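You operate a simulated robot arm through the tools that you are given. There is no shell and no other tool. Be economical: measure what you need, move in short steps, check, and stop when the job is done.

Carry out the task below with a simulated robot arm. There is one attempt and no reset: what you move stays moved.

TASK
Press the orange housing's seal home; put the housing in the done tray.
Fine: use the seal press first and leave its slide out.
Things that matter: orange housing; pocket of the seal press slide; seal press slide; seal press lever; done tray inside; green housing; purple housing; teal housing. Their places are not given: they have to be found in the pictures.

It is judged by the outcome, as a careful person would: the job done as asked, and still so three seconds after it is handed in. It fails if anything else is knocked over, pushed out of place, dropped, spilled or broken.

THE ROBOT
A 6-joint arm with a two-finger parallel gripper, fixed in place. Base frame: the origin is at the foot of the arm, x ahead of it, y to its left, z up; the work surface is at about z = 0. Lengths are in mm, angles in degrees, forces in N, time in s.
With the tool pointing down near the work surface it reaches from about 140 to 580 mm from the base axis. Its first joint turns from -66.0 to 66.0 degrees. Payload 2.1 kg.
Tool frame: the origin (TCP) lies between the finger pads and is the grasp point; the fingertips stand 30 mm ahead of it; z points along the fingers, y is the line along which they close. The gripper opens to 94 mm. The fingers are 28 mm wide and 10 mm thick; the gripper's body (50 by 96 mm) begins 55 mm behind the TCP.
Orientation is that of the tool frame in the base frame, as a unit quaternion [x, y, z, w]. With the fingers straight down and closing along the base's y, the tool's x points along the base's -x, its y along +y and its z along -z.

THE INTERFACE
- The arm moves only by the tool servo_tool. Its argument "plan" is a list of rows, each a list of 7 numbers: the turn, a rotation vector about the tool's x, y, z in units of 6 degrees (1.0 is 6 degrees), then the shift along the tool's x, y, z in units of 30 mm (1.0 is 30 mm), then the gripper command, from -1 (shut) to 1 (fully open), values between in proportion. In form: [[rx, ry, rz, tx, ty, tz, grip], ...]. A call has 1 to 12 rows; each row shifts and turns the commanded pose from where the row before left it, along the tool's axes as they then stand. A call with a number of a shift or a turn outside -1 to 1 is refused whole. A row lasts 0.2 s, in which the tool goes at most 50 mm and 8.6 degrees; a call with a longer step from one row to the next is refused whole, and so is a gripper value outside its range. A pose out of reach is approached as far as the arm can. The call stops where the force on the tool passes 90 N (or 10 N more than at its start, if that is more) or the arm is blocked; 0.2 s more then pass. The fingers move at their own pace (about 72 mm/s each) and stop on an object; they squeeze with about 33 N. The grip force told is the motor's: it shows also when the fingers shut on nothing. Time passes only in rows, and 0.2 s behind the last, so rows that do not move let the fingers close. It gives the time, the measured TCP pose, the force on the tool (base axes), the opening and the grip force at its end, in the units of the frame above (readings bear some noise).
- Cameras (640 x 400 px; columns grow to the right, rows downward): "scene" is fixed at [41.6, -359.5, 492.4]; the picture's right is [0.88, -0.48, 0.00], its down [-0.23, -0.42, -0.88] and it looks along [0.42, 0.77, -0.48] (base axes); focal length 343 px, centre (320, 200). "wrist" rides on the gripper at [-37, 0, -58] in the tool frame; the picture's right is [0.00, -1.00, 0.00], its down [0.97, 0.00, -0.24] and it looks along [0.24, 0.00, 0.97] (tool axes); focal length 218 px, centre (320, 200).
- grab_frame(camera): a new picture of that camera. No time passes.
- measure_at(camera, pixels): for up to 12 pixels [column, row] of the newest picture of that camera ("zoom" is the newest enlarged one), the place [x, y, z] in the base frame of the surface seen there, good to about 3 mm. No time passes.
- close_up(camera, box): a new picture of the part [left, top, right, bottom] of that camera's present view, enlarged. No time passes.
- sign_off(): hands the job in; it is judged then, once.

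Work in short steps. Measure before you move; look again where a grasp or a placing could have gone wrong, and mend it. You have 80 turns and 34 pictures in all, those below and enlarged ones among them. Open the gripper and draw the arm clear of the work before you hand the job in, unless the task says otherwise; then end with one line.

The tools are called after "Request:" as name(argument=value, ...) on one line, values as JSON. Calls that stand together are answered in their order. servo_tool: Moves the arm, as the interface text tells. Its arguments: {"type":"object","properties":{"plan":{"type":"array","items":{"type":"array","items":{"type":"number"}}}},"required":["plan"]} The other tools are called the same way: grab_frame (camera) takes a picture; measure_at (camera, pixels) gives the place of the surface under pixels of a picture; close_up (camera, box) takes an enlarged picture of a part of a camera's view; sign_off () hands the job in.

At the start:

```text
t: 0.0
position: [264.5, 275.3, 343.6]
orientation: [0.0, 1.0, 0.0, 0.001]
contact_force: [0.2, 0.1, -0.1]
gripper_width: 94.1
finger_force: 0.2
```

scene: 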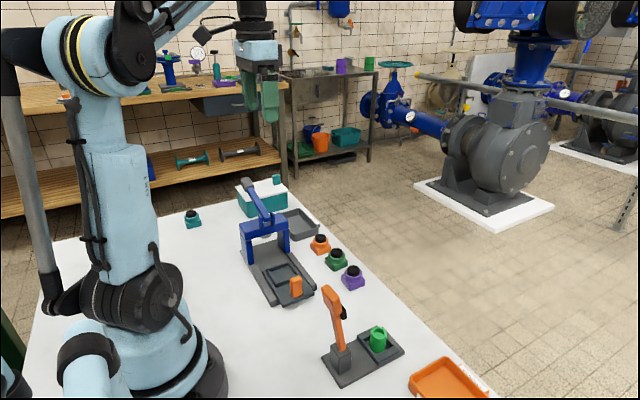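
wrist: 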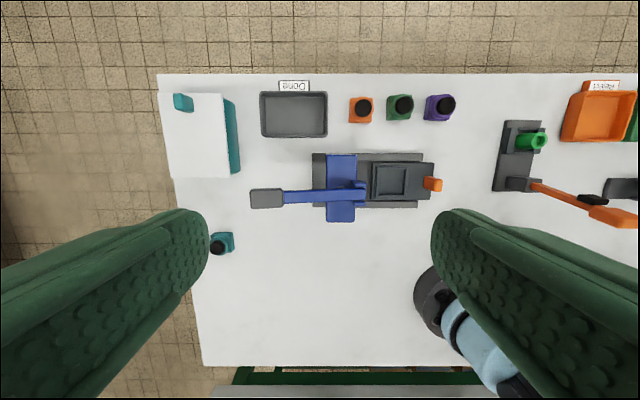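

The wrist picture shows the blue press (slide out to the right, orange knob at 432,184), the done tray at (294,114) and the orange housing at (361,109). I enlarge and measure these.

Request:
close_up(camera="wrist", box=[240, 70, 470, 230])

Request:
close_up(camera="scene", box=[220, 160, 380, 310])

Request:
measure_at(camera="wrist", pixels=[[361, 109], [400, 105], [440, 107], [400, 182], [432, 184], [425, 170], [342, 200], [265, 198], [300, 196], [294, 114], [342, 165], [360, 195]])

```text
2.50 times, centred on (355, 150) of wrist
```

zoom: 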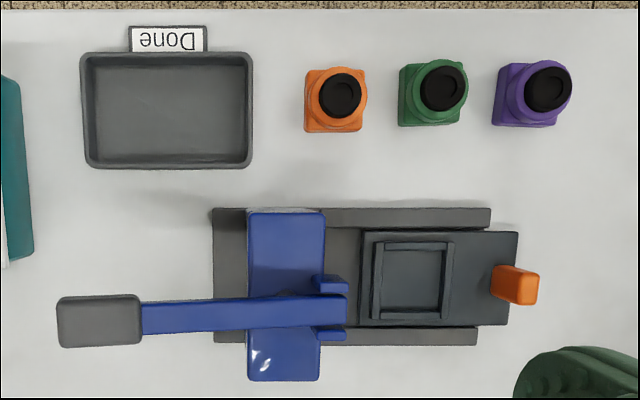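

```text
2.67 times, centred on (300, 235) of scene
```

zoom: 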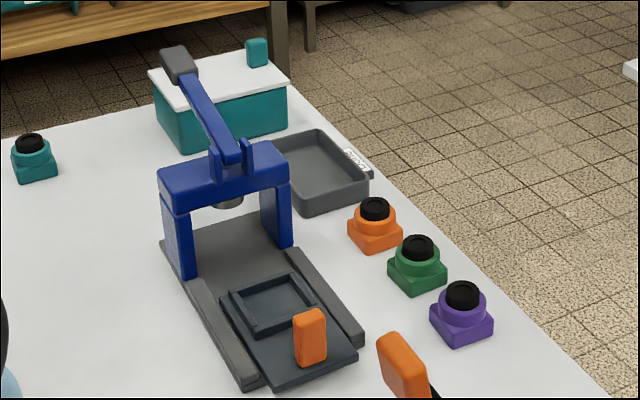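

```text
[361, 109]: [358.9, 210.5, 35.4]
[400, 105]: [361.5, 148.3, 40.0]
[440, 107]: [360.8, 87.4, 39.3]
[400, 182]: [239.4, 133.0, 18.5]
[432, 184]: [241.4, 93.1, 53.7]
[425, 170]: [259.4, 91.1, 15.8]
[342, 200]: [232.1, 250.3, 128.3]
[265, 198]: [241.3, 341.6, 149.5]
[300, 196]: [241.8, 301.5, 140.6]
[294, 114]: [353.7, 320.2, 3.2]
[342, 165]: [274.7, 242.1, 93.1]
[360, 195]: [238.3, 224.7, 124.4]
```

The slide is already out. I move over the housing and pocket for a closer view before grasping.

Request:
servo_tool(plan=[[0, 0, 0, -0.5, -0.7, 0.8, 1], [0, 0, 0, -0.5, -0.7, 0.8, 1], [0, 0, 0, -0.5, -0.7, 0.8, 1], [0, 0, 0, -0.5, -0.7, 0.8, 1], [0, 0, 0, -0.5, -0.4, 0.8, 1]])

Request:
grab_frame(camera="wrist")

```text
t: 1.2
position: [339.5, 179.1, 223.8]
orientation: [0.0, 1.0, 0.001, 0.0]
contact_force: [-0.4, 1.0, 0.2]
gripper_width: 94.1
finger_force: 0.0
```

```text
29 pictures are left
```

wrist: 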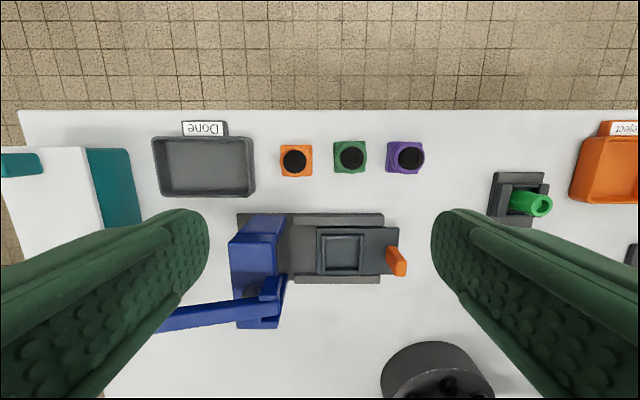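

I enlarge the housing and pocket in this nearer view.

Request:
close_up(camera="wrist", box=[230, 125, 430, 305])

```text
2.22 times, centred on (330, 215) of wrist
```

zoom: 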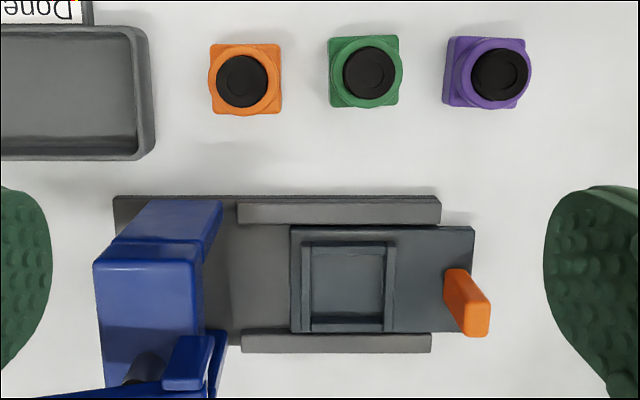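

I measure housing outline, flange, pocket corners and knob in the enlarged view.

Request:
measure_at(camera="zoom", pixels=[[212, 48], [278, 47], [279, 110], [214, 112], [241, 82], [242, 111], [316, 256], [380, 256], [380, 310], [314, 310], [349, 284], [466, 290]])

Request:
measure_at(camera="zoom", pixels=[[307, 248], [389, 248], [390, 327], [305, 327], [295, 230], [470, 230], [295, 328], [470, 328], [343, 244], [343, 320], [308, 284], [389, 284]])

```text
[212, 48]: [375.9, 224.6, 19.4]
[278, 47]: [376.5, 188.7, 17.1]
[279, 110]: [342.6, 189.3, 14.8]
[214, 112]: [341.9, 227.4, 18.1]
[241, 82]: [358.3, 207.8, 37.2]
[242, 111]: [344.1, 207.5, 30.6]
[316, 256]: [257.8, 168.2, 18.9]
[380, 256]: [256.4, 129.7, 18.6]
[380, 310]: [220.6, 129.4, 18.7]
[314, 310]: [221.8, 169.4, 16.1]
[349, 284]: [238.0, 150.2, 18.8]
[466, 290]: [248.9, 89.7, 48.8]
```

```text
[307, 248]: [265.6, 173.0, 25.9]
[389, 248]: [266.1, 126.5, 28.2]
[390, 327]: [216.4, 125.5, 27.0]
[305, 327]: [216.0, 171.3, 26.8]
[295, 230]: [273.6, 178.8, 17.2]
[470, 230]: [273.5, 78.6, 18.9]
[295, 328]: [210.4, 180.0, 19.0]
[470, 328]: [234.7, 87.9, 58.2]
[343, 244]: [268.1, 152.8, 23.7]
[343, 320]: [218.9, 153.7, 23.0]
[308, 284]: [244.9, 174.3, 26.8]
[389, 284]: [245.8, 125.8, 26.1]
```

Housing base is about x 342–376, y 189–227, top z≈19; pocket centre is about (241.5, 149.5), floor z≈18, rim z≈27. I go above the housing with the gripper at ~50 mm opening.

Request:
servo_tool(plan=[[0, 0, 0, -0.33, 0.5, 0.8, 0.08], [0, 0, 0, -0.3, 0.45, 0.8, 0.08], [0, 0, 0, 0, 0, 0.9, 0.08], [0, 0, 0, 0, 0, 0.9, 0.08], [0, 0, 0, 0, 0, 0.6, 0.08], [0, 0, 0, 0, 0, 0, 0.08]])

Request:
grab_frame(camera="wrist")

```text
t: 2.6
position: [359.1, 208.6, 104.5]
orientation: [0.001, 1.0, 0.0, 0.001]
contact_force: [0.2, -0.2, -0.7]
gripper_width: 50.8
finger_force: 0.1
```

```text
27 pictures are left
```

wrist: 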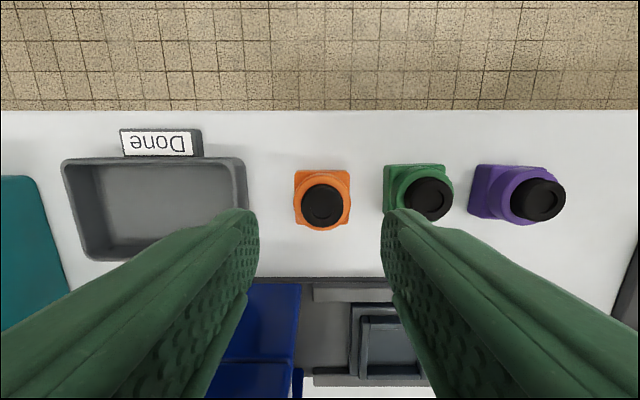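

The housing is centred between the fingers (col 322). I check its position once more from here.

Request:
measure_at(camera="wrist", pixels=[[297, 173], [346, 172], [348, 222], [296, 223], [322, 205], [322, 229], [386, 170], [250, 200]])

```text
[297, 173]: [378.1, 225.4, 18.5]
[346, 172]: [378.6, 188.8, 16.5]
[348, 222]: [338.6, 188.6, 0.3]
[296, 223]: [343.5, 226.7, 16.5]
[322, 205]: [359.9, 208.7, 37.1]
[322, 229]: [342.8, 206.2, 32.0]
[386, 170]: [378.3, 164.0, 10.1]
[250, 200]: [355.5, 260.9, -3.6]
```

Centre ≈(360, 207.5). I go straight down 63 mm, then close.

Request:
servo_tool(plan=[[0, 0, 0, -0.03, -0.03, 0.7, 0.08], [0, 0, 0, 0, 0, 0.7, 0.08], [0, 0, 0, 0, 0, 0.5, 0.08], [0, 0, 0, 0, 0, 0.2, 0.08], [0, 0, 0, 0, 0, 0, -1], [0, 0, 0, 0, 0, 0, -1], [0, 0, 0, 0, 0, 0, -1]])

```text
t: 4.2
position: [359.5, 206.8, 41.5]
orientation: [0.001, 1.0, 0.0, 0.001]
contact_force: [-1.4, -0.7, -0.6]
gripper_width: 37.2
finger_force: 32.8
```

Gripped at 37 mm. I lift, then travel −y first and back over the pocket.

Request:
servo_tool(plan=[[0, 0, 0, 0, 0, -0.6, -1], [0, 0, 0, 0, 0, -0.9, -1], [0, 0, 0, 0, 0, -0.9, -1], [0, 0, 0, 0, -0.9, 0, -1], [0, 0, 0, 0, -1.0, 0, -1], [0, 0, 0, 0.95, 0, 0, -1], [0, 0, 0, 1.0, 0, 0, -1], [0, 0, 0, 1.0, 0, 0, -1], [0, 0, 0, 0.98, 0, 0, -1], [0, 0, 0, 0, 0, 0, -1]])

Request:
grab_frame(camera="wrist")

Request:
close_up(camera="scene", box=[220, 160, 380, 310])

```text
t: 6.4
position: [242.3, 151.3, 113.9]
orientation: [0.001, 1.0, 0.0, 0.001]
contact_force: [-0.3, 0.4, -1.7]
gripper_width: 37.4
finger_force: 32.8
```

```text
26 pictures are left
```

wrist: 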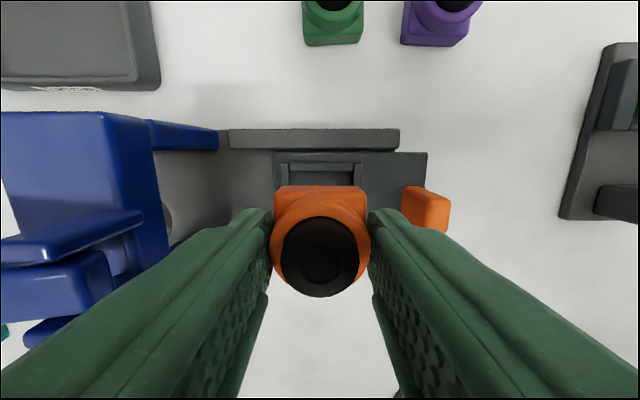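

```text
2.67 times, centred on (300, 235) of scene
```

zoom: 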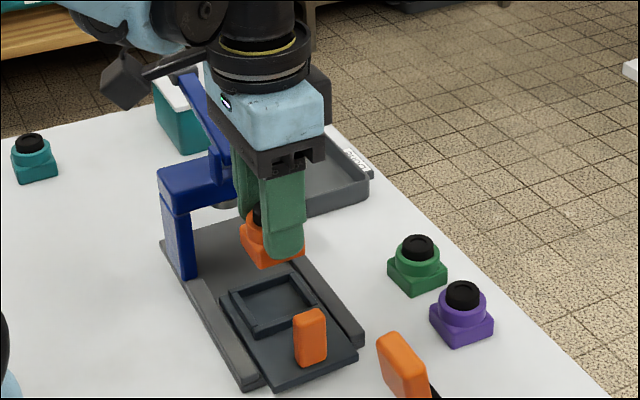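

Housing is held level over the slide. I measure the pocket's visible wall edges and the held housing's base for final alignment.

Request:
measure_at(camera="wrist", pixels=[[277, 158], [277, 175], [365, 158], [365, 175], [285, 178], [357, 178], [320, 158], [320, 170], [320, 180], [280, 190], [360, 190], [320, 188]])

Request:
close_up(camera="wrist", box=[220, 120, 460, 270])

```text
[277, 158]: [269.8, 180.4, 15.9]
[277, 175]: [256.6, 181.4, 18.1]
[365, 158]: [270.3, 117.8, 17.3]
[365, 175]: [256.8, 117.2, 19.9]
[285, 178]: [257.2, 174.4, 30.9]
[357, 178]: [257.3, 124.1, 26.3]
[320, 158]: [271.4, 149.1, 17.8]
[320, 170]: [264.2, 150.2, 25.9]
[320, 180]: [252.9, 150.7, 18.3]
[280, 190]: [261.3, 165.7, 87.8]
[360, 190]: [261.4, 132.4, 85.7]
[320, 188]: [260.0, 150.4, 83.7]
```

```text
2.67 times, centred on (340, 195) of wrist
```

zoom: 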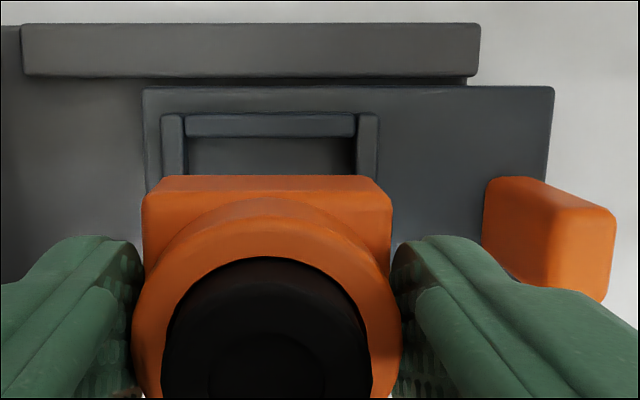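

Pocket centre ≈(241.5, 150.3), about 44 mm inside versus a 37 mm housing. I nudge, and lower to about 1 mm above the floor.

Request:
servo_tool(plan=[[0, 0, 0, 0.04, -0.035, 0.5, -1], [0, 0, 0, 0, 0, 0.5, -1], [0, 0, 0, 0, 0, 0.4, -1], [0, 0, 0, 0, 0, 0.3, -1], [0, 0, 0, 0, 0, 0.08, -1], [0, 0, 0, 0, 0, 0, -1]])

Request:
grab_frame(camera="wrist")

```text
t: 7.8
position: [241.6, 149.2, 59.4]
orientation: [0.0, 1.0, 0.0, 0.001]
contact_force: [-2.2, -0.5, 29.5]
gripper_width: 37.2
finger_force: 32.5
```

```text
23 pictures are left
```

wrist: 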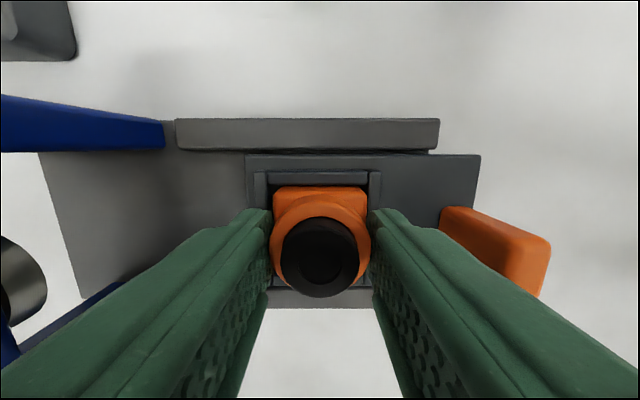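

The housing sits within the pocket walls and 29 N shows it is bottomed. I open and lift clear, then look.

Request:
servo_tool(plan=[[0, 0, 0, 0, 0, -0.05, -0.1], [0, 0, 0, 0, 0, 0, 0.1], [0, 0, 0, 0, 0, -0.3, 0.1], [0, 0, 0, 0, 0, -0.8, 0.1], [0, 0, 0, 0, 0, -0.9, 0.1], [0, 0, 0, 0, -0.5, -0.9, 0.1], [0, 0, 0, 0, -0.5, 0, 0.1]])

Request:
close_up(camera="wrist", box=[160, 100, 480, 300])

Request:
close_up(camera="scene", box=[220, 160, 380, 310])

```text
t: 9.4
position: [240.2, 119.0, 148.5]
orientation: [0.001, 1.0, 0.0, 0.0]
contact_force: [-0.3, 0.9, -0.9]
gripper_width: 51.8
finger_force: 0.0
```

```text
2.00 times, centred on (320, 200) of wrist
```

zoom: 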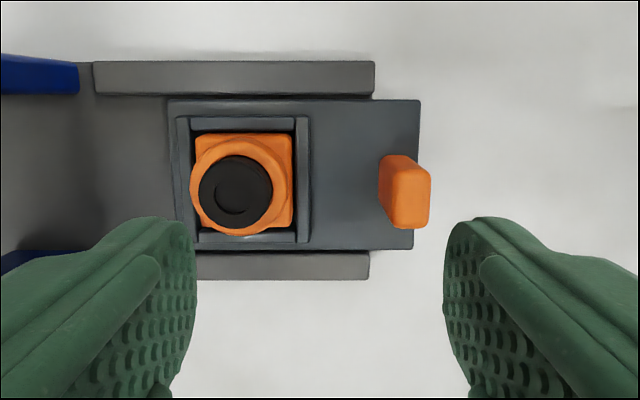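

```text
2.67 times, centred on (300, 235) of scene
```

zoom: 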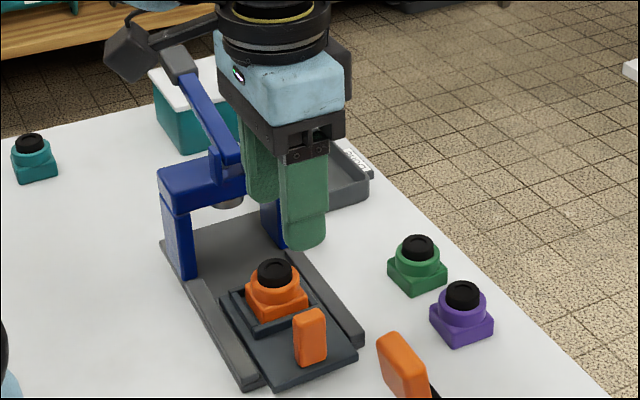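

The housing is square in the pocket. Now I measure the slide's orange handle.

Request:
measure_at(camera="wrist", pixels=[[352, 180], [351, 198], [360, 180], [373, 190], [372, 212], [358, 212], [354, 210], [366, 198], [362, 184]])

Request:
measure_at(camera="zoom", pixels=[[298, 315], [322, 312], [298, 362], [325, 358], [310, 340], [306, 310], [275, 270], [262, 235], [227, 205], [230, 197], [180, 225], [165, 200]])

```text
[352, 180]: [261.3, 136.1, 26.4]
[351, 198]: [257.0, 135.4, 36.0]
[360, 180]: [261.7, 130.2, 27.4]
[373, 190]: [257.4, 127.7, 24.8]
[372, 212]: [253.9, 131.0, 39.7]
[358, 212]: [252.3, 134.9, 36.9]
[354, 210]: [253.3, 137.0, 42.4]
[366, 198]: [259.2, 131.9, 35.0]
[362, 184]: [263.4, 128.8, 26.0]
```

```text
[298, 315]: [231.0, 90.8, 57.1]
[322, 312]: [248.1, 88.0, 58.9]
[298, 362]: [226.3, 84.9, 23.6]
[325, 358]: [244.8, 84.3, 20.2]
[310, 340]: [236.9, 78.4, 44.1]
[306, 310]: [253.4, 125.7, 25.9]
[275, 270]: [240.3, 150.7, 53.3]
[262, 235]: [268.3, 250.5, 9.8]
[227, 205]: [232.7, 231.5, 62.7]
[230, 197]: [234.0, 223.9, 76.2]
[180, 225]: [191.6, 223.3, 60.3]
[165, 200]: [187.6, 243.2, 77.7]
```

The handle is about x 228–249, y 84–94, z to 58. I turn the gripper 90° so it closes along x across the handle with its narrow side towards the press.

Request:
servo_tool(plan=[[0, 0, 1, 0, -0.3, 0, 0.1], [0, 0, 1, 0, -0.3, 0, 0.1], [0, 0, 1, 0, -0.3, 0, 0.1], [0, 0, 1, 0, 0, 0, 0.1], [0, 0, 1, 0, 0, 0, 0.1], [0, 0, 1, 0, 0, 0, 0.1], [0, 0, 1, 0, 0, 0, 0.1], [0, 0, 1, 0, 0, 0, 0.1], [0, 0, 1, 0, 0, 0, 0.1], [0, 0, 1, 0, 0, 0, 0.1], [0, 0, 1, 0, 0, 0, 0.1], [0, 0, 1, 0, 0, 0, 0.1]])

Request:
servo_tool(plan=[[0, 0, 1, 0, 0, 0, 0.1], [0, 0, 1, 0, 0, 0, 0.1], [0, 0, 1, 0, 0, 0, 0.1], [0, 0, 0, 0, 0, 0, 0.1]])

Request:
grab_frame(camera="wrist")

```text
t: 12.0
position: [238.3, 92.9, 147.6]
orientation: [0.589, 0.808, 0.001, 0.001]
contact_force: [-0.5, -0.5, 1.0]
gripper_width: 51.9
finger_force: 0.1
```

```text
t: 13.0
position: [237.3, 92.0, 148.5]
orientation: [0.708, 0.707, 0.0, 0.001]
contact_force: [-0.3, -0.9, -0.2]
gripper_width: 51.8
finger_force: 0.1
```

```text
20 pictures are left
```

wrist: 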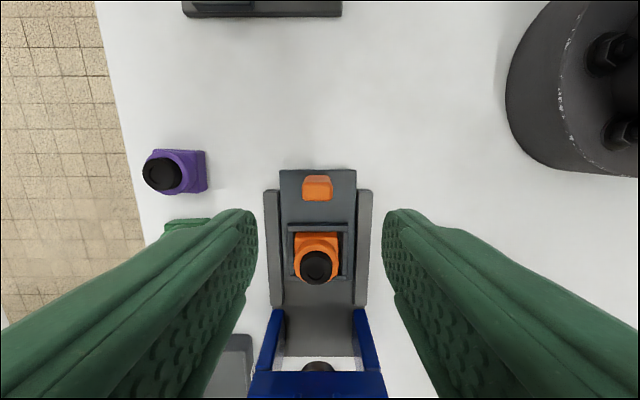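

Orientation is right; the handle appears at (317,187). I measure it and the housing.

Request:
measure_at(camera="wrist", pixels=[[305, 179], [330, 179], [305, 193], [330, 193], [317, 180], [317, 192], [317, 198], [317, 265], [317, 365], [283, 172], [354, 172]])

```text
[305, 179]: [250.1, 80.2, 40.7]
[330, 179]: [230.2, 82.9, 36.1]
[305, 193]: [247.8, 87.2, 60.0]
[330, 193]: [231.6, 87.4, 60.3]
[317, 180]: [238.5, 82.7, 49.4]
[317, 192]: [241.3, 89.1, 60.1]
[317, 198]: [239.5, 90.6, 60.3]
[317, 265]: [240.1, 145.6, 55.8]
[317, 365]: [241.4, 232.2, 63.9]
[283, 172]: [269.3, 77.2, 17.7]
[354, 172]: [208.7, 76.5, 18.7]
```

Handle centre is about (240, 86.5), top z 60. I descend to z 62 over it and close.

Request:
servo_tool(plan=[[0, 0, 0, -0.18, 0.09, 0.7, 0.1], [0, 0, 0, 0, 0, 0.9, 0.1], [0, 0, 0, 0, 0, 0.8, 0.1], [0, 0, 0, 0, 0, 0.48, 0.1], [0, 0, 0, 0, 0, 0, -1], [0, 0, 0, 0, 0, 0, -1], [0, 0, 0, 0, 0, 0, -1], [0, 0, 0, 0, 0, 0, -1]])

```text
t: 14.8
position: [239.6, 87.3, 61.3]
orientation: [0.707, 0.707, 0.0, 0.0]
contact_force: [-4.8, 0.0, -22.9]
gripper_width: 21.7
finger_force: 45.1
```

Handle gripped (21.7 mm). I push the slide in along +y gently.

Request:
servo_tool(plan=[[0, 0, 0, 0.2, 0, 0, -1], [0, 0, 0, 0.4, 0, 0, -1], [0, 0, 0, 0.4, 0, 0, -1], [0, 0, 0, 0.4, 0, 0, -1], [0, 0, 0, 0, 0, 0, -1]])

Request:
close_up(camera="scene", box=[220, 160, 380, 310])

```text
t: 16.0
position: [240.7, 129.1, 62.5]
orientation: [0.707, 0.707, 0.0, 0.0]
contact_force: [-10.3, -0.2, -27.5]
gripper_width: 21.6
finger_force: 45.1
```

```text
2.67 times, centred on (300, 235) of scene
```

zoom: 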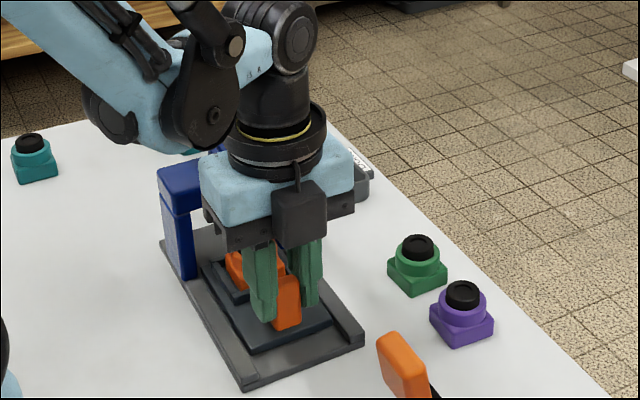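

The slide follows. I continue 40 mm, relieving the small side load.

Request:
servo_tool(plan=[[0, 0, 0, 0.3, -0.03, 0.02, -1], [0, 0, 0, 0.4, 0, 0, -1], [0, 0, 0, 0.4, 0, 0, -1], [0, 0, 0, 0.25, 0, 0, -1], [0, 0, 0, 0, 0, 0, -1]])

Request:
grab_frame(camera="wrist")

```text
t: 17.2
position: [240.6, 170.0, 61.6]
orientation: [0.708, 0.707, 0.001, 0.0]
contact_force: [-18.4, 0.7, 40.6]
gripper_width: 21.9
finger_force: 45.8
```

```text
18 pictures are left
```

wrist: 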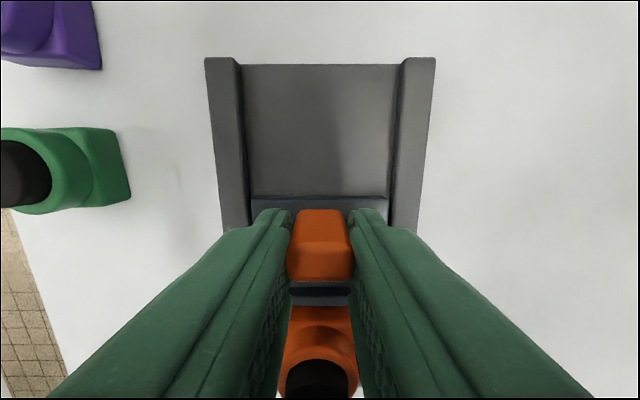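

Still moving freely along y; some binding load in z/x. I continue in small steps until the stop.

Request:
servo_tool(plan=[[0, 0, 0, 0.1, 0.02, -0.02, -1], [0, 0, 0, 0.1, 0, 0, -1], [0, 0, 0, 0.1, 0, 0, -1], [0, 0, 0, 0, 0, 0, -1]])

```text
t: 18.2
position: [240.1, 178.2, 61.4]
orientation: [0.707, 0.707, 0.0, 0.0]
contact_force: [-17.1, 1.3, -40.8]
gripper_width: 22.0
finger_force: 45.2
```

Travel is now 91 mm with no stop felt; I continue 8 mm in small steps.

Request:
servo_tool(plan=[[0, 0, 0, 0.08, 0, 0.01, -1], [0, 0, 0, 0.08, 0, 0, -1], [0, 0, 0, 0.08, 0, 0, -1], [0, 0, 0, 0, 0, 0, -1]])

Request:
grab_frame(camera="scene")

```text
t: 19.2
position: [239.9, 182.4, 61.2]
orientation: [0.708, 0.706, -0.004, 0.003]
contact_force: [-15.9, -37.6, 8.3]
gripper_width: 21.5
finger_force: 44.8
```

```text
17 pictures are left
```

scene: 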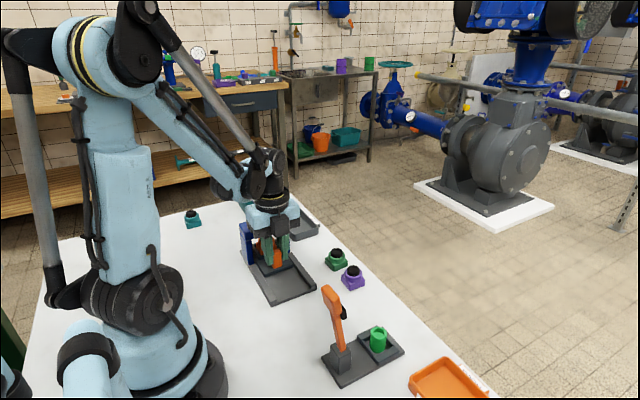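

The stop is reached at 95 mm of travel (y force −37), housing now under the ram. I release, rise and look at the lever.

Request:
servo_tool(plan=[[0, 0, 0, -0.08, 0, 0, 0.1], [0, 0, 0, 0, 0, 0, 0.1], [0, 0, 0, 0, 0, -0.5, 0.1], [0, 0, 0, 0, 0, -0.9, 0.1], [0, 0, 0, 0, 0, -1, 0.1], [0, 0, 0, 0, 0, -1, 0.1], [0, 0, 0, 0, 0, -1, 0.1], [0, 0, 0, 0, 0, -1, 0.1], [0, 0, 0, 0.6, 0, -1, 0.1], [0, 0, 0, 0.9, 0, 0, 0.1], [0, 0, 0, 0.9, 0, 0, 0.1], [0, 0, 0, 0, 0, 0, 0.1]])

Request:
grab_frame(camera="wrist")

```text
t: 21.8
position: [238.9, 256.9, 252.7]
orientation: [0.708, 0.707, 0.001, 0.001]
contact_force: [0.1, 0.2, -1.2]
gripper_width: 51.8
finger_force: 0.1
```

```text
16 pictures are left
```

wrist: 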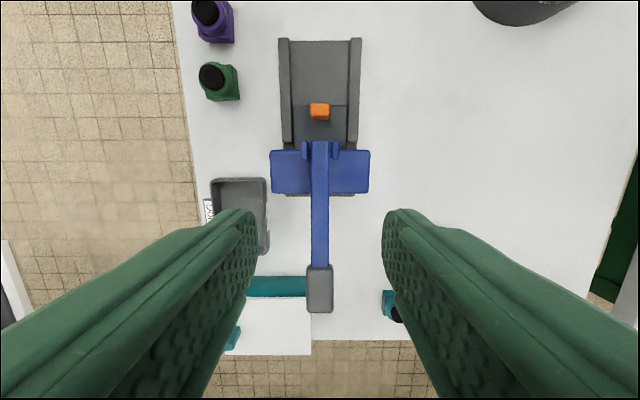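

The lever handle is at (319,288), a teal box near it at (280,320). I measure both.

Request:
measure_at(camera="wrist", pixels=[[309, 268], [330, 268], [309, 308], [330, 308], [319, 288], [319, 250], [319, 150], [311, 335], [300, 320], [305, 288], [319, 112], [319, 200]])

```text
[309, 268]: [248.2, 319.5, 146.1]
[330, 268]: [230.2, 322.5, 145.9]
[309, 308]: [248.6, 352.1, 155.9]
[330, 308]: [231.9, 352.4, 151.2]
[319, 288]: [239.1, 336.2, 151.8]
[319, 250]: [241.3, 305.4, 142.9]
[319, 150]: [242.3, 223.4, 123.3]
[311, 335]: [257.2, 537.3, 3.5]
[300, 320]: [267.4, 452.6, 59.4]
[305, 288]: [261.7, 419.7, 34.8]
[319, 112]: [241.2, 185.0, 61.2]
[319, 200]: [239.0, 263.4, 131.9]
```

The lever handle's top is at about (240, 320–352, 146–155), clear of the box (y>415). I close the fingers and come just above it.

Request:
servo_tool(plan=[[0, 0, 0, 0.9, 0.04, 0, -1], [0, 0, 0, 0.9, 0, 0, -1], [0, 0, 0, 0.9, 0, 0, -1], [0, 0, 0, 0, 0, 0.7, -1], [0, 0, 0, 0, 0, 0.7, -1], [0, 0, 0, 0, 0, 0.6, -1], [0, 0, 0, 0, 0, 0, -1]])

Request:
servo_tool(plan=[[0, 0, 0, 0, 0, 0.3, -1], [0, 0, 0, 0, 0, 0.3, -1], [0, 0, 0, 0, 0, 0.3, -1], [0, 0, 0, 0, 0, 0.3, -1], [0, 0, 0, 0, 0, 0, -1]])

```text
t: 23.4
position: [242.0, 336.5, 193.5]
orientation: [0.708, 0.706, 0.0, 0.001]
contact_force: [-0.3, -0.4, 0.2]
gripper_width: 0.2
finger_force: 33.0
```

```text
t: 24.6
position: [241.7, 335.9, 157.5]
orientation: [0.708, 0.707, 0.0, 0.001]
contact_force: [-0.2, 1.4, 2.0]
gripper_width: 0.0
finger_force: 32.9
```

The lever is moving down under light load. I continue.

Request:
servo_tool(plan=[[0, 0, 0, 0, 0, 0.3, -1], [0, 0, 0, 0, 0, 0.3, -1], [0, 0, 0, 0, 0, 0.3, -1], [0, 0, 0, 0, 0, 0.3, -1], [0, 0, 0, 0, 0, 0, -1]])

Request:
grab_frame(camera="wrist")

```text
t: 25.8
position: [242.0, 337.2, 122.8]
orientation: [0.707, 0.707, 0.0, 0.001]
contact_force: [-0.1, -6.1, 63.9]
gripper_width: 0.1
finger_force: 33.0
```

```text
15 pictures are left
```

wrist: 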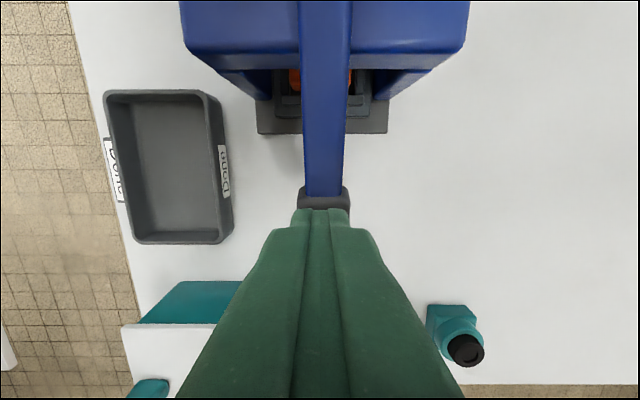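

Force has risen to 64 N: the seal is being pressed. I push further in small steps until it stops.

Request:
servo_tool(plan=[[0, 0, 0, 0, 0, 0.1, -1], [0, 0, 0, 0, 0, 0.1, -1], [0, 0, 0, 0, 0, 0, -1]])

```text
t: 26.2
position: [242.1, 336.8, 122.3]
orientation: [0.708, 0.706, 0.0, 0.001]
contact_force: [-0.2, 2.4, 42.9]
gripper_width: 0.0
finger_force: 32.8
stopped in row 2: the force on the tool passed its limit (the readings are from after the stop); the commanded pose is now the measured one
```

The force limit tripped at z 122.3. I push once more to see whether it moves any further or is a hard stop.

Request:
servo_tool(plan=[[0, 0, 0, 0, 0, 0.05, -1], [0, 0, 0, 0, 0, 0.05, -1], [0, 0, 0, 0, 0, 0.03, -1], [0, 0, 0, 0, 0, 0, -1], [0, 0, 0, 0, 0, 0, -1]])

Request:
close_up(camera="scene", box=[220, 160, 340, 290])

```text
t: 26.8
position: [241.5, 337.5, 122.8]
orientation: [0.708, 0.706, -0.002, 0.001]
contact_force: [-0.7, 3.1, 45.5]
gripper_width: 0.2
finger_force: 33.2
stopped in row 2: the force on the tool passed its limit (the readings are from after the stop); the commanded pose is now the measured one
```

```text
3.08 times, centred on (280, 225) of scene
```

zoom: 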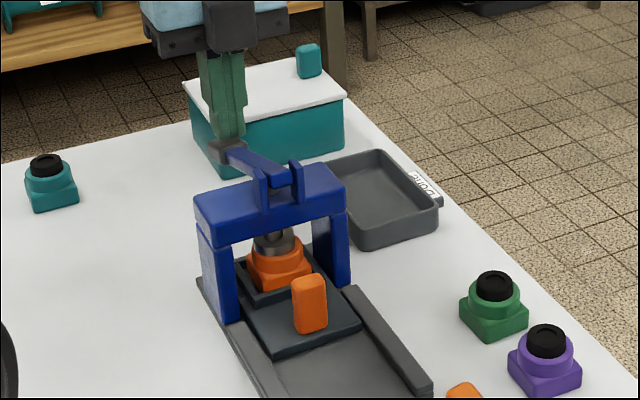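

It is a hard stop and the ram sits at the housing flange. I raise the tool and see whether the lever springs back.

Request:
servo_tool(plan=[[0, 0, 0, 0, 0, -0.3, -1], [0, 0, 0, 0, 0, -0.6, -1], [0, 0, 0, 0, 0, -0.9, -1], [0, 0, 0, 0, 0, -0.9, -1], [0, 0, 0, -0.5, 0, -0.9, -1], [0, 0, 0, -0.5, 0, -0.5, -1], [0, 0, 0, 0, 0, 0, -1]])

Request:
close_up(camera="scene", box=[220, 160, 340, 290])

```text
t: 28.4
position: [242.3, 306.1, 245.0]
orientation: [0.707, 0.707, -0.002, 0.001]
contact_force: [0.9, 0.3, 0.3]
gripper_width: 0.1
finger_force: 32.8
```

```text
3.08 times, centred on (280, 225) of scene
```

zoom: 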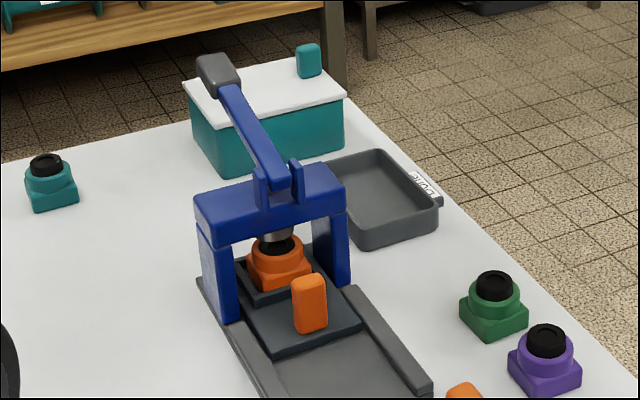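

The lever sprang back and the seal is flush. I return over the slide handle and look down at it.

Request:
servo_tool(plan=[[0, 0, 0, -0.9, -0.08, 0, 0.1], [0, 0, 0, -0.9, 0, 0, 0.1], [0, 0, 0, -0.9, 0, 0, 0.1], [0, 0, 0, -0.9, 0, 0, 0.1], [0, 0, 0, -0.58, 0, 0, 0.1], [0, 0, 0, 0, 0, 0.9, 0.1], [0, 0, 0, 0, 0, 0.9, 0.1], [0, 0, 0, 0, 0, 0.9, 0.1], [0, 0, 0, 0, 0, 0.4, 0.1], [0, 0, 0, 0, 0, 0, 0.1]])

Request:
grab_frame(camera="wrist")

```text
t: 30.6
position: [239.5, 181.9, 152.5]
orientation: [0.708, 0.706, -0.002, 0.001]
contact_force: [-0.1, -0.1, -0.5]
gripper_width: 51.8
finger_force: 0.0
```

```text
12 pictures are left
```

wrist: 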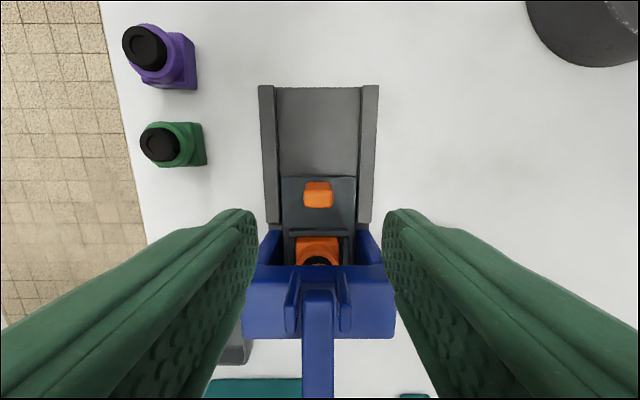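

Request:
measure_at(camera="wrist", pixels=[[306, 198], [331, 198], [318, 193], [318, 205], [318, 270], [318, 292], [290, 275]])

```text
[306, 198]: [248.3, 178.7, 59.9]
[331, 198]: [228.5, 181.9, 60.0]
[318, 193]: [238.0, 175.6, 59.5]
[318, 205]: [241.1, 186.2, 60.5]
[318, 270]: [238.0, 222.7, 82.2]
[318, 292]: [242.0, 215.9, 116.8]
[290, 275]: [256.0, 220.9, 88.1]
```

Handle centre is (239, 181). I descend, grip it, keeping 8+ mm off the press bracket.

Request:
servo_tool(plan=[[0, 0, 0, -0.04, 0, 0.8, 0.1], [0, 0, 0, 0, 0, 0.9, 0.1], [0, 0, 0, 0, 0, 0.9, 0.1], [0, 0, 0, 0, 0, 0.4, 0.1], [0, 0, 0, 0, 0, 0, -1], [0, 0, 0, 0, 0, 0, -1], [0, 0, 0, 0, 0, 0, -1]])

Request:
servo_tool(plan=[[0, 0, 0, -0.2, 0, 0, -1], [0, 0, 0, -0.4, 0, 0, -1], [0, 0, 0, -0.4, 0, 0, -1], [0, 0, 0, -0.4, 0, 0, -1], [0, 0, 0, -0.4, 0, 0, -1], [0, 0, 0, -0.4, 0, 0, -1], [0, 0, 0, 0, 0, 0, -1]])

```text
t: 32.2
position: [239.3, 179.7, 61.7]
orientation: [0.708, 0.707, 0.0, 0.004]
contact_force: [31.9, 0.5, -29.7]
gripper_width: 21.6
finger_force: 45.5
```

```text
t: 33.8
position: [239.8, 113.5, 62.9]
orientation: [0.708, 0.707, 0.002, 0.003]
contact_force: [32.1, 0.7, -20.2]
gripper_width: 21.9
finger_force: 44.8
```

The slide has come out 66 mm. I pull the remaining ~30 mm to the out stop.

Request:
servo_tool(plan=[[0, 0, 0, -0.3, 0, 0, -1], [0, 0, 0, -0.3, 0, 0, -1], [0, 0, 0, -0.15, 0, 0, -1], [0, 0, 0, -0.1, 0, 0, -1], [0, 0, 0, -0.1, 0, 0, -1], [0, 0, 0, 0, 0, 0, -1]])

```text
t: 35.2
position: [239.6, 85.2, 62.9]
orientation: [0.708, 0.706, 0.0, 0.002]
contact_force: [24.4, 0.6, -17.2]
gripper_width: 21.6
finger_force: 45.5
```

That matches the original out position; I tug 3 mm more to confirm the stop.

Request:
servo_tool(plan=[[0, 0, 0, -0.05, 0, 0, -1], [0, 0, 0, -0.05, 0, 0, -1], [0, 0, 0, 0, 0, 0, -1]])

```text
t: 36.0
position: [239.6, 84.9, 62.8]
orientation: [0.707, 0.708, 0.002, 0.001]
contact_force: [16.6, 33.5, 16.3]
gripper_width: 21.7
finger_force: 44.9
```

Out stop confirmed. I release, lift, and turn the gripper back 90° for taking the housing.

Request:
servo_tool(plan=[[0, 0, 0, 0.08, 0, 0, 0.1], [0, 0, 0, 0, 0, 0, 0.1], [0, 0, 0, 0, 0, -0.5, 0.1], [0, 0, 0, 0, 0, -0.9, 0.1], [0, 0, 0, 0, 0, -0.9, 0.1], [0, 0, 0, 0, 0, -0.9, 0.1], [0, 0, -1, 0.3, 0, 0, 0.1], [0, 0, -1, 0.3, 0, 0, 0.1], [0, 0, -1, 0.3, 0, 0, 0.1], [0, 0, -1, 0, 0, 0, 0.1], [0, 0, -1, 0, 0, 0, 0.1], [0, 0, -1, 0, 0, 0, 0.1]])

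Request:
servo_tool(plan=[[0, 0, -1, 0, 0, 0, 0.1], [0, 0, -1, 0, 0, 0, 0.1], [0, 0, -1, 0, 0, 0, 0.1], [0, 0, -1, 0, 0, 0, 0.1], [0, 0, -1, 0, 0, 0, 0.1], [0, 0, -1, 0, 0, 0, 0.1], [0, 0, -1, 0, 0, 0, 0.1], [0, 0, -1, 0, 0, 0, 0.1], [0, 0, -1, 0, 0, 0, 0.1], [0, 0, 0, 0, 0, 0, 0.1]])

Request:
grab_frame(camera="wrist")

```text
t: 38.6
position: [235.7, 112.5, 157.2]
orientation: [0.454, 0.891, -0.003, 0.0]
contact_force: [-0.2, 0.7, -0.4]
gripper_width: 51.6
finger_force: 0.2
```

```text
t: 40.8
position: [236.1, 111.9, 157.9]
orientation: [-0.001, 1.0, -0.002, 0.0]
contact_force: [0.6, 0.3, 0.1]
gripper_width: 51.4
finger_force: 0.1
```

```text
11 pictures are left
```

wrist: 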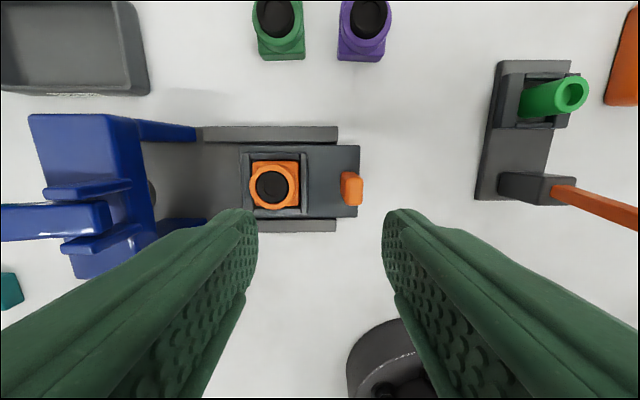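

I check the seal up close and measure the housing position.

Request:
close_up(camera="wrist", box=[220, 130, 340, 230])

Request:
measure_at(camera="wrist", pixels=[[254, 163], [297, 163], [297, 207], [253, 207], [272, 185], [272, 168], [272, 203], [290, 187]])

```text
4.00 times, centred on (280, 180) of wrist
```

zoom: 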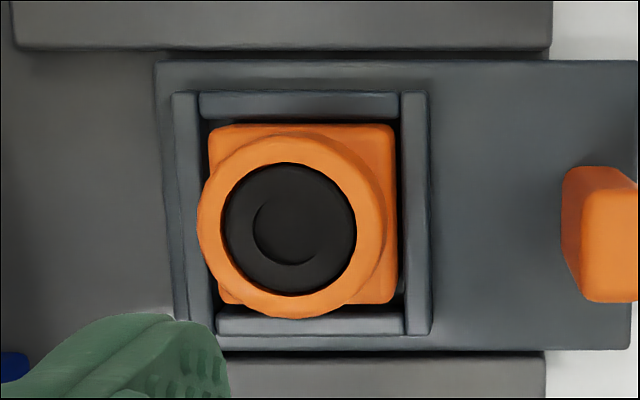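

```text
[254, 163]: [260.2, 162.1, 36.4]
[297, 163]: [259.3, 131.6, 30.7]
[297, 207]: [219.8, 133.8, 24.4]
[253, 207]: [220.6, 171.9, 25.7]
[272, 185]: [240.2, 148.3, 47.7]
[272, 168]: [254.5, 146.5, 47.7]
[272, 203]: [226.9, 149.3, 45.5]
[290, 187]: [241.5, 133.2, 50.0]
```

The seal is flush. I go over the housing at (241, 148.5), descend to z 60 and grip.

Request:
servo_tool(plan=[[0, 0, 0, -0.16, 0.6, 0, 0.1], [0, 0, 0, 0, 0.62, 0, 0.1], [0, 0, 0, 0, 0, 0.8, 0.1], [0, 0, 0, 0, 0, 0.9, 0.1], [0, 0, 0, 0, 0, 0.8, 0.1], [0, 0, 0, 0, 0, 0.5, 0.1], [0, 0, 0, 0, 0, 0.24, 0.1], [0, 0, 0, 0, 0, 0, -0.2], [0, 0, 0, 0, 0, 0, -1], [0, 0, 0, 0, 0, 0, -1], [0, 0, 0, 0, 0, 0, -1]])

```text
t: 43.2
position: [241.1, 147.1, 60.3]
orientation: [0.001, 1.0, -0.003, -0.001]
contact_force: [0.1, 3.3, -2.2]
gripper_width: 37.6
finger_force: 33.7
```

Gripped at 37.6 mm. I lift and carry round: +x first, then +y to the tray.

Request:
servo_tool(plan=[[0, 0, 0, 0, 0, -0.5, -1], [0, 0, 0, 0, 0, -0.9, -1], [0, 0, 0, 0, 0, -0.9, -1], [0, 0, 0, 0, 0, -0.6, -1], [0, 0, 0, -0.9, 0, 0, -1], [0, 0, 0, -1, 0, 0, -1], [0, 0, 0, -1, 0, 0, -1], [0, 0, 0, -0.9, 0, 0, -1], [0, 0, 0, 0, 0.9, 0, -1], [0, 0, 0, 0, 1, 0, -1], [0, 0, 0, 0, 1, 0, -1], [0, 0, 0, 0, 0, 0, -1]])

Request:
grab_frame(camera="wrist")

```text
t: 45.8
position: [352.8, 238.6, 148.6]
orientation: [0.001, 1.0, -0.003, -0.001]
contact_force: [0.0, 0.9, -1.4]
gripper_width: 37.4
finger_force: 32.6
```

```text
9 pictures are left
```

wrist: 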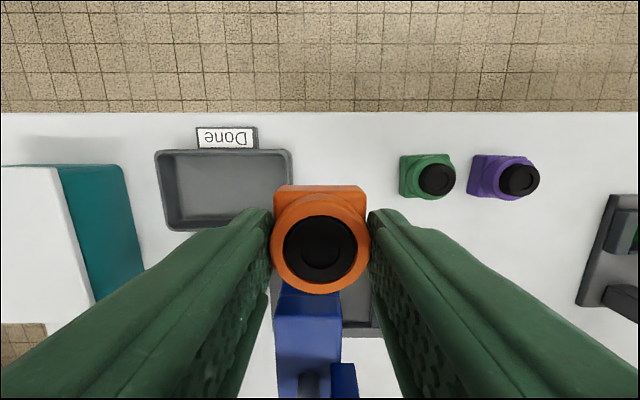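

The tray is at left (cols 157–291, rows 150–230). I measure its rim and floor.

Request:
measure_at(camera="wrist", pixels=[[160, 155], [286, 153], [168, 226], [222, 153], [222, 185], [180, 162], [268, 162], [190, 215], [200, 222], [160, 190]])

```text
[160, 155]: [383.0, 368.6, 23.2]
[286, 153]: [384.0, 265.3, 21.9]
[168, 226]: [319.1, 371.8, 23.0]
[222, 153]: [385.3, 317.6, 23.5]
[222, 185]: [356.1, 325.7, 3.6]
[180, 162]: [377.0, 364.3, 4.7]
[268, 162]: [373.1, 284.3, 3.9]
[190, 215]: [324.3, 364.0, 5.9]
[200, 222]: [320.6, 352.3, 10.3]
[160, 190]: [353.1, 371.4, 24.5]
```

Tray centre ≈(351.5, 318), floor z≈4, rim 24. I move over it and lower until just on the floor.

Request:
servo_tool(plan=[[0, 0, 0, 0.04, 0.9, 0, -1], [0, 0, 0, 0, 0.9, 0, -1], [0, 0, 0, 0, 0.85, 0, -1], [0, 0, 0, 0, 0, 0.9, -1], [0, 0, 0, 0, 0, 0.9, -1], [0, 0, 0, 0, 0, 0.8, -1], [0, 0, 0, 0, 0, 0.5, -1], [0, 0, 0, 0, 0, 0.25, -1], [0, 0, 0, 0, 0, 0.07, -1], [0, 0, 0, 0, 0, 0, -1]])

```text
t: 48.0
position: [354.3, 316.2, 44.3]
orientation: [0.001, 1.0, -0.002, -0.001]
contact_force: [0.7, 3.2, 29.7]
gripper_width: 37.5
finger_force: 33.1
```

On the tray floor (30 N). I open, lift clear and look.

Request:
servo_tool(plan=[[0, 0, 0, 0, 0, -0.04, -0.1], [0, 0, 0, 0, 0, 0, 0.1], [0, 0, 0, 0, 0, 0, 0.1], [0, 0, 0, 0, 0, -0.3, 0.1], [0, 0, 0, 0, 0, -0.9, 0.1], [0, 0, 0, 0, 0, -0.9, 0.1], [0, 0, 0, 0, 0, -1, 0.1], [0, 0, 0, 0, 0, -1, 0.1], [0, 0, 0, 0, 0, -1, 0.1], [0, 0, 0, 0.5, 0, -1, 0.1], [0, 0, 0, 0.5, 0, -1, 0.1], [0, 0, 0, 0, 0, 0, 0.1]])

Request:
grab_frame(camera="wrist")

Request:
close_up(camera="scene", box=[170, 160, 410, 310])

```text
t: 50.6
position: [322.8, 315.2, 256.7]
orientation: [0.001, 1.0, -0.003, -0.001]
contact_force: [0.1, -1.0, 0.0]
gripper_width: 51.6
finger_force: 0.1
```

```text
8 pictures are left
```

wrist: 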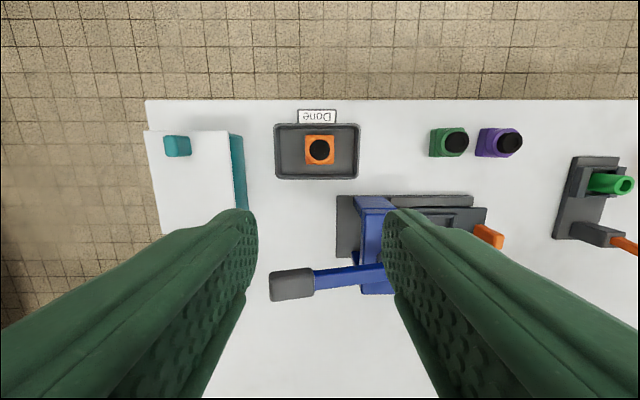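

```text
2.67 times, centred on (290, 235) of scene
```

zoom: 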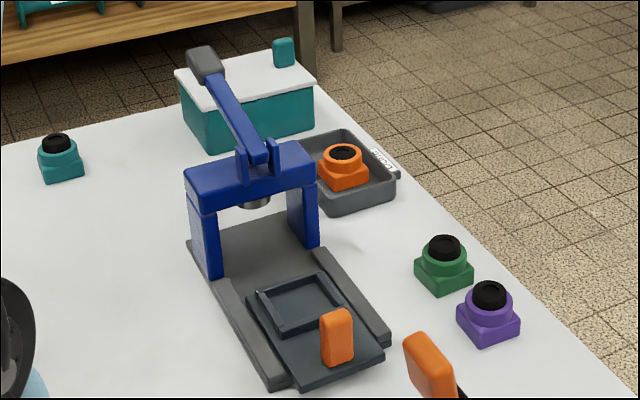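

The orange housing stands flat in the done tray with its seal flush, the slide is out, the lever is up, and the other housings are where they were. The arm is clear with the gripper open, so I hand in.

Request:
sign_off()

```text
The job is handed in.
```

The orange housing's seal is pressed home, the housing is in the done tray, and the press slide is left out.
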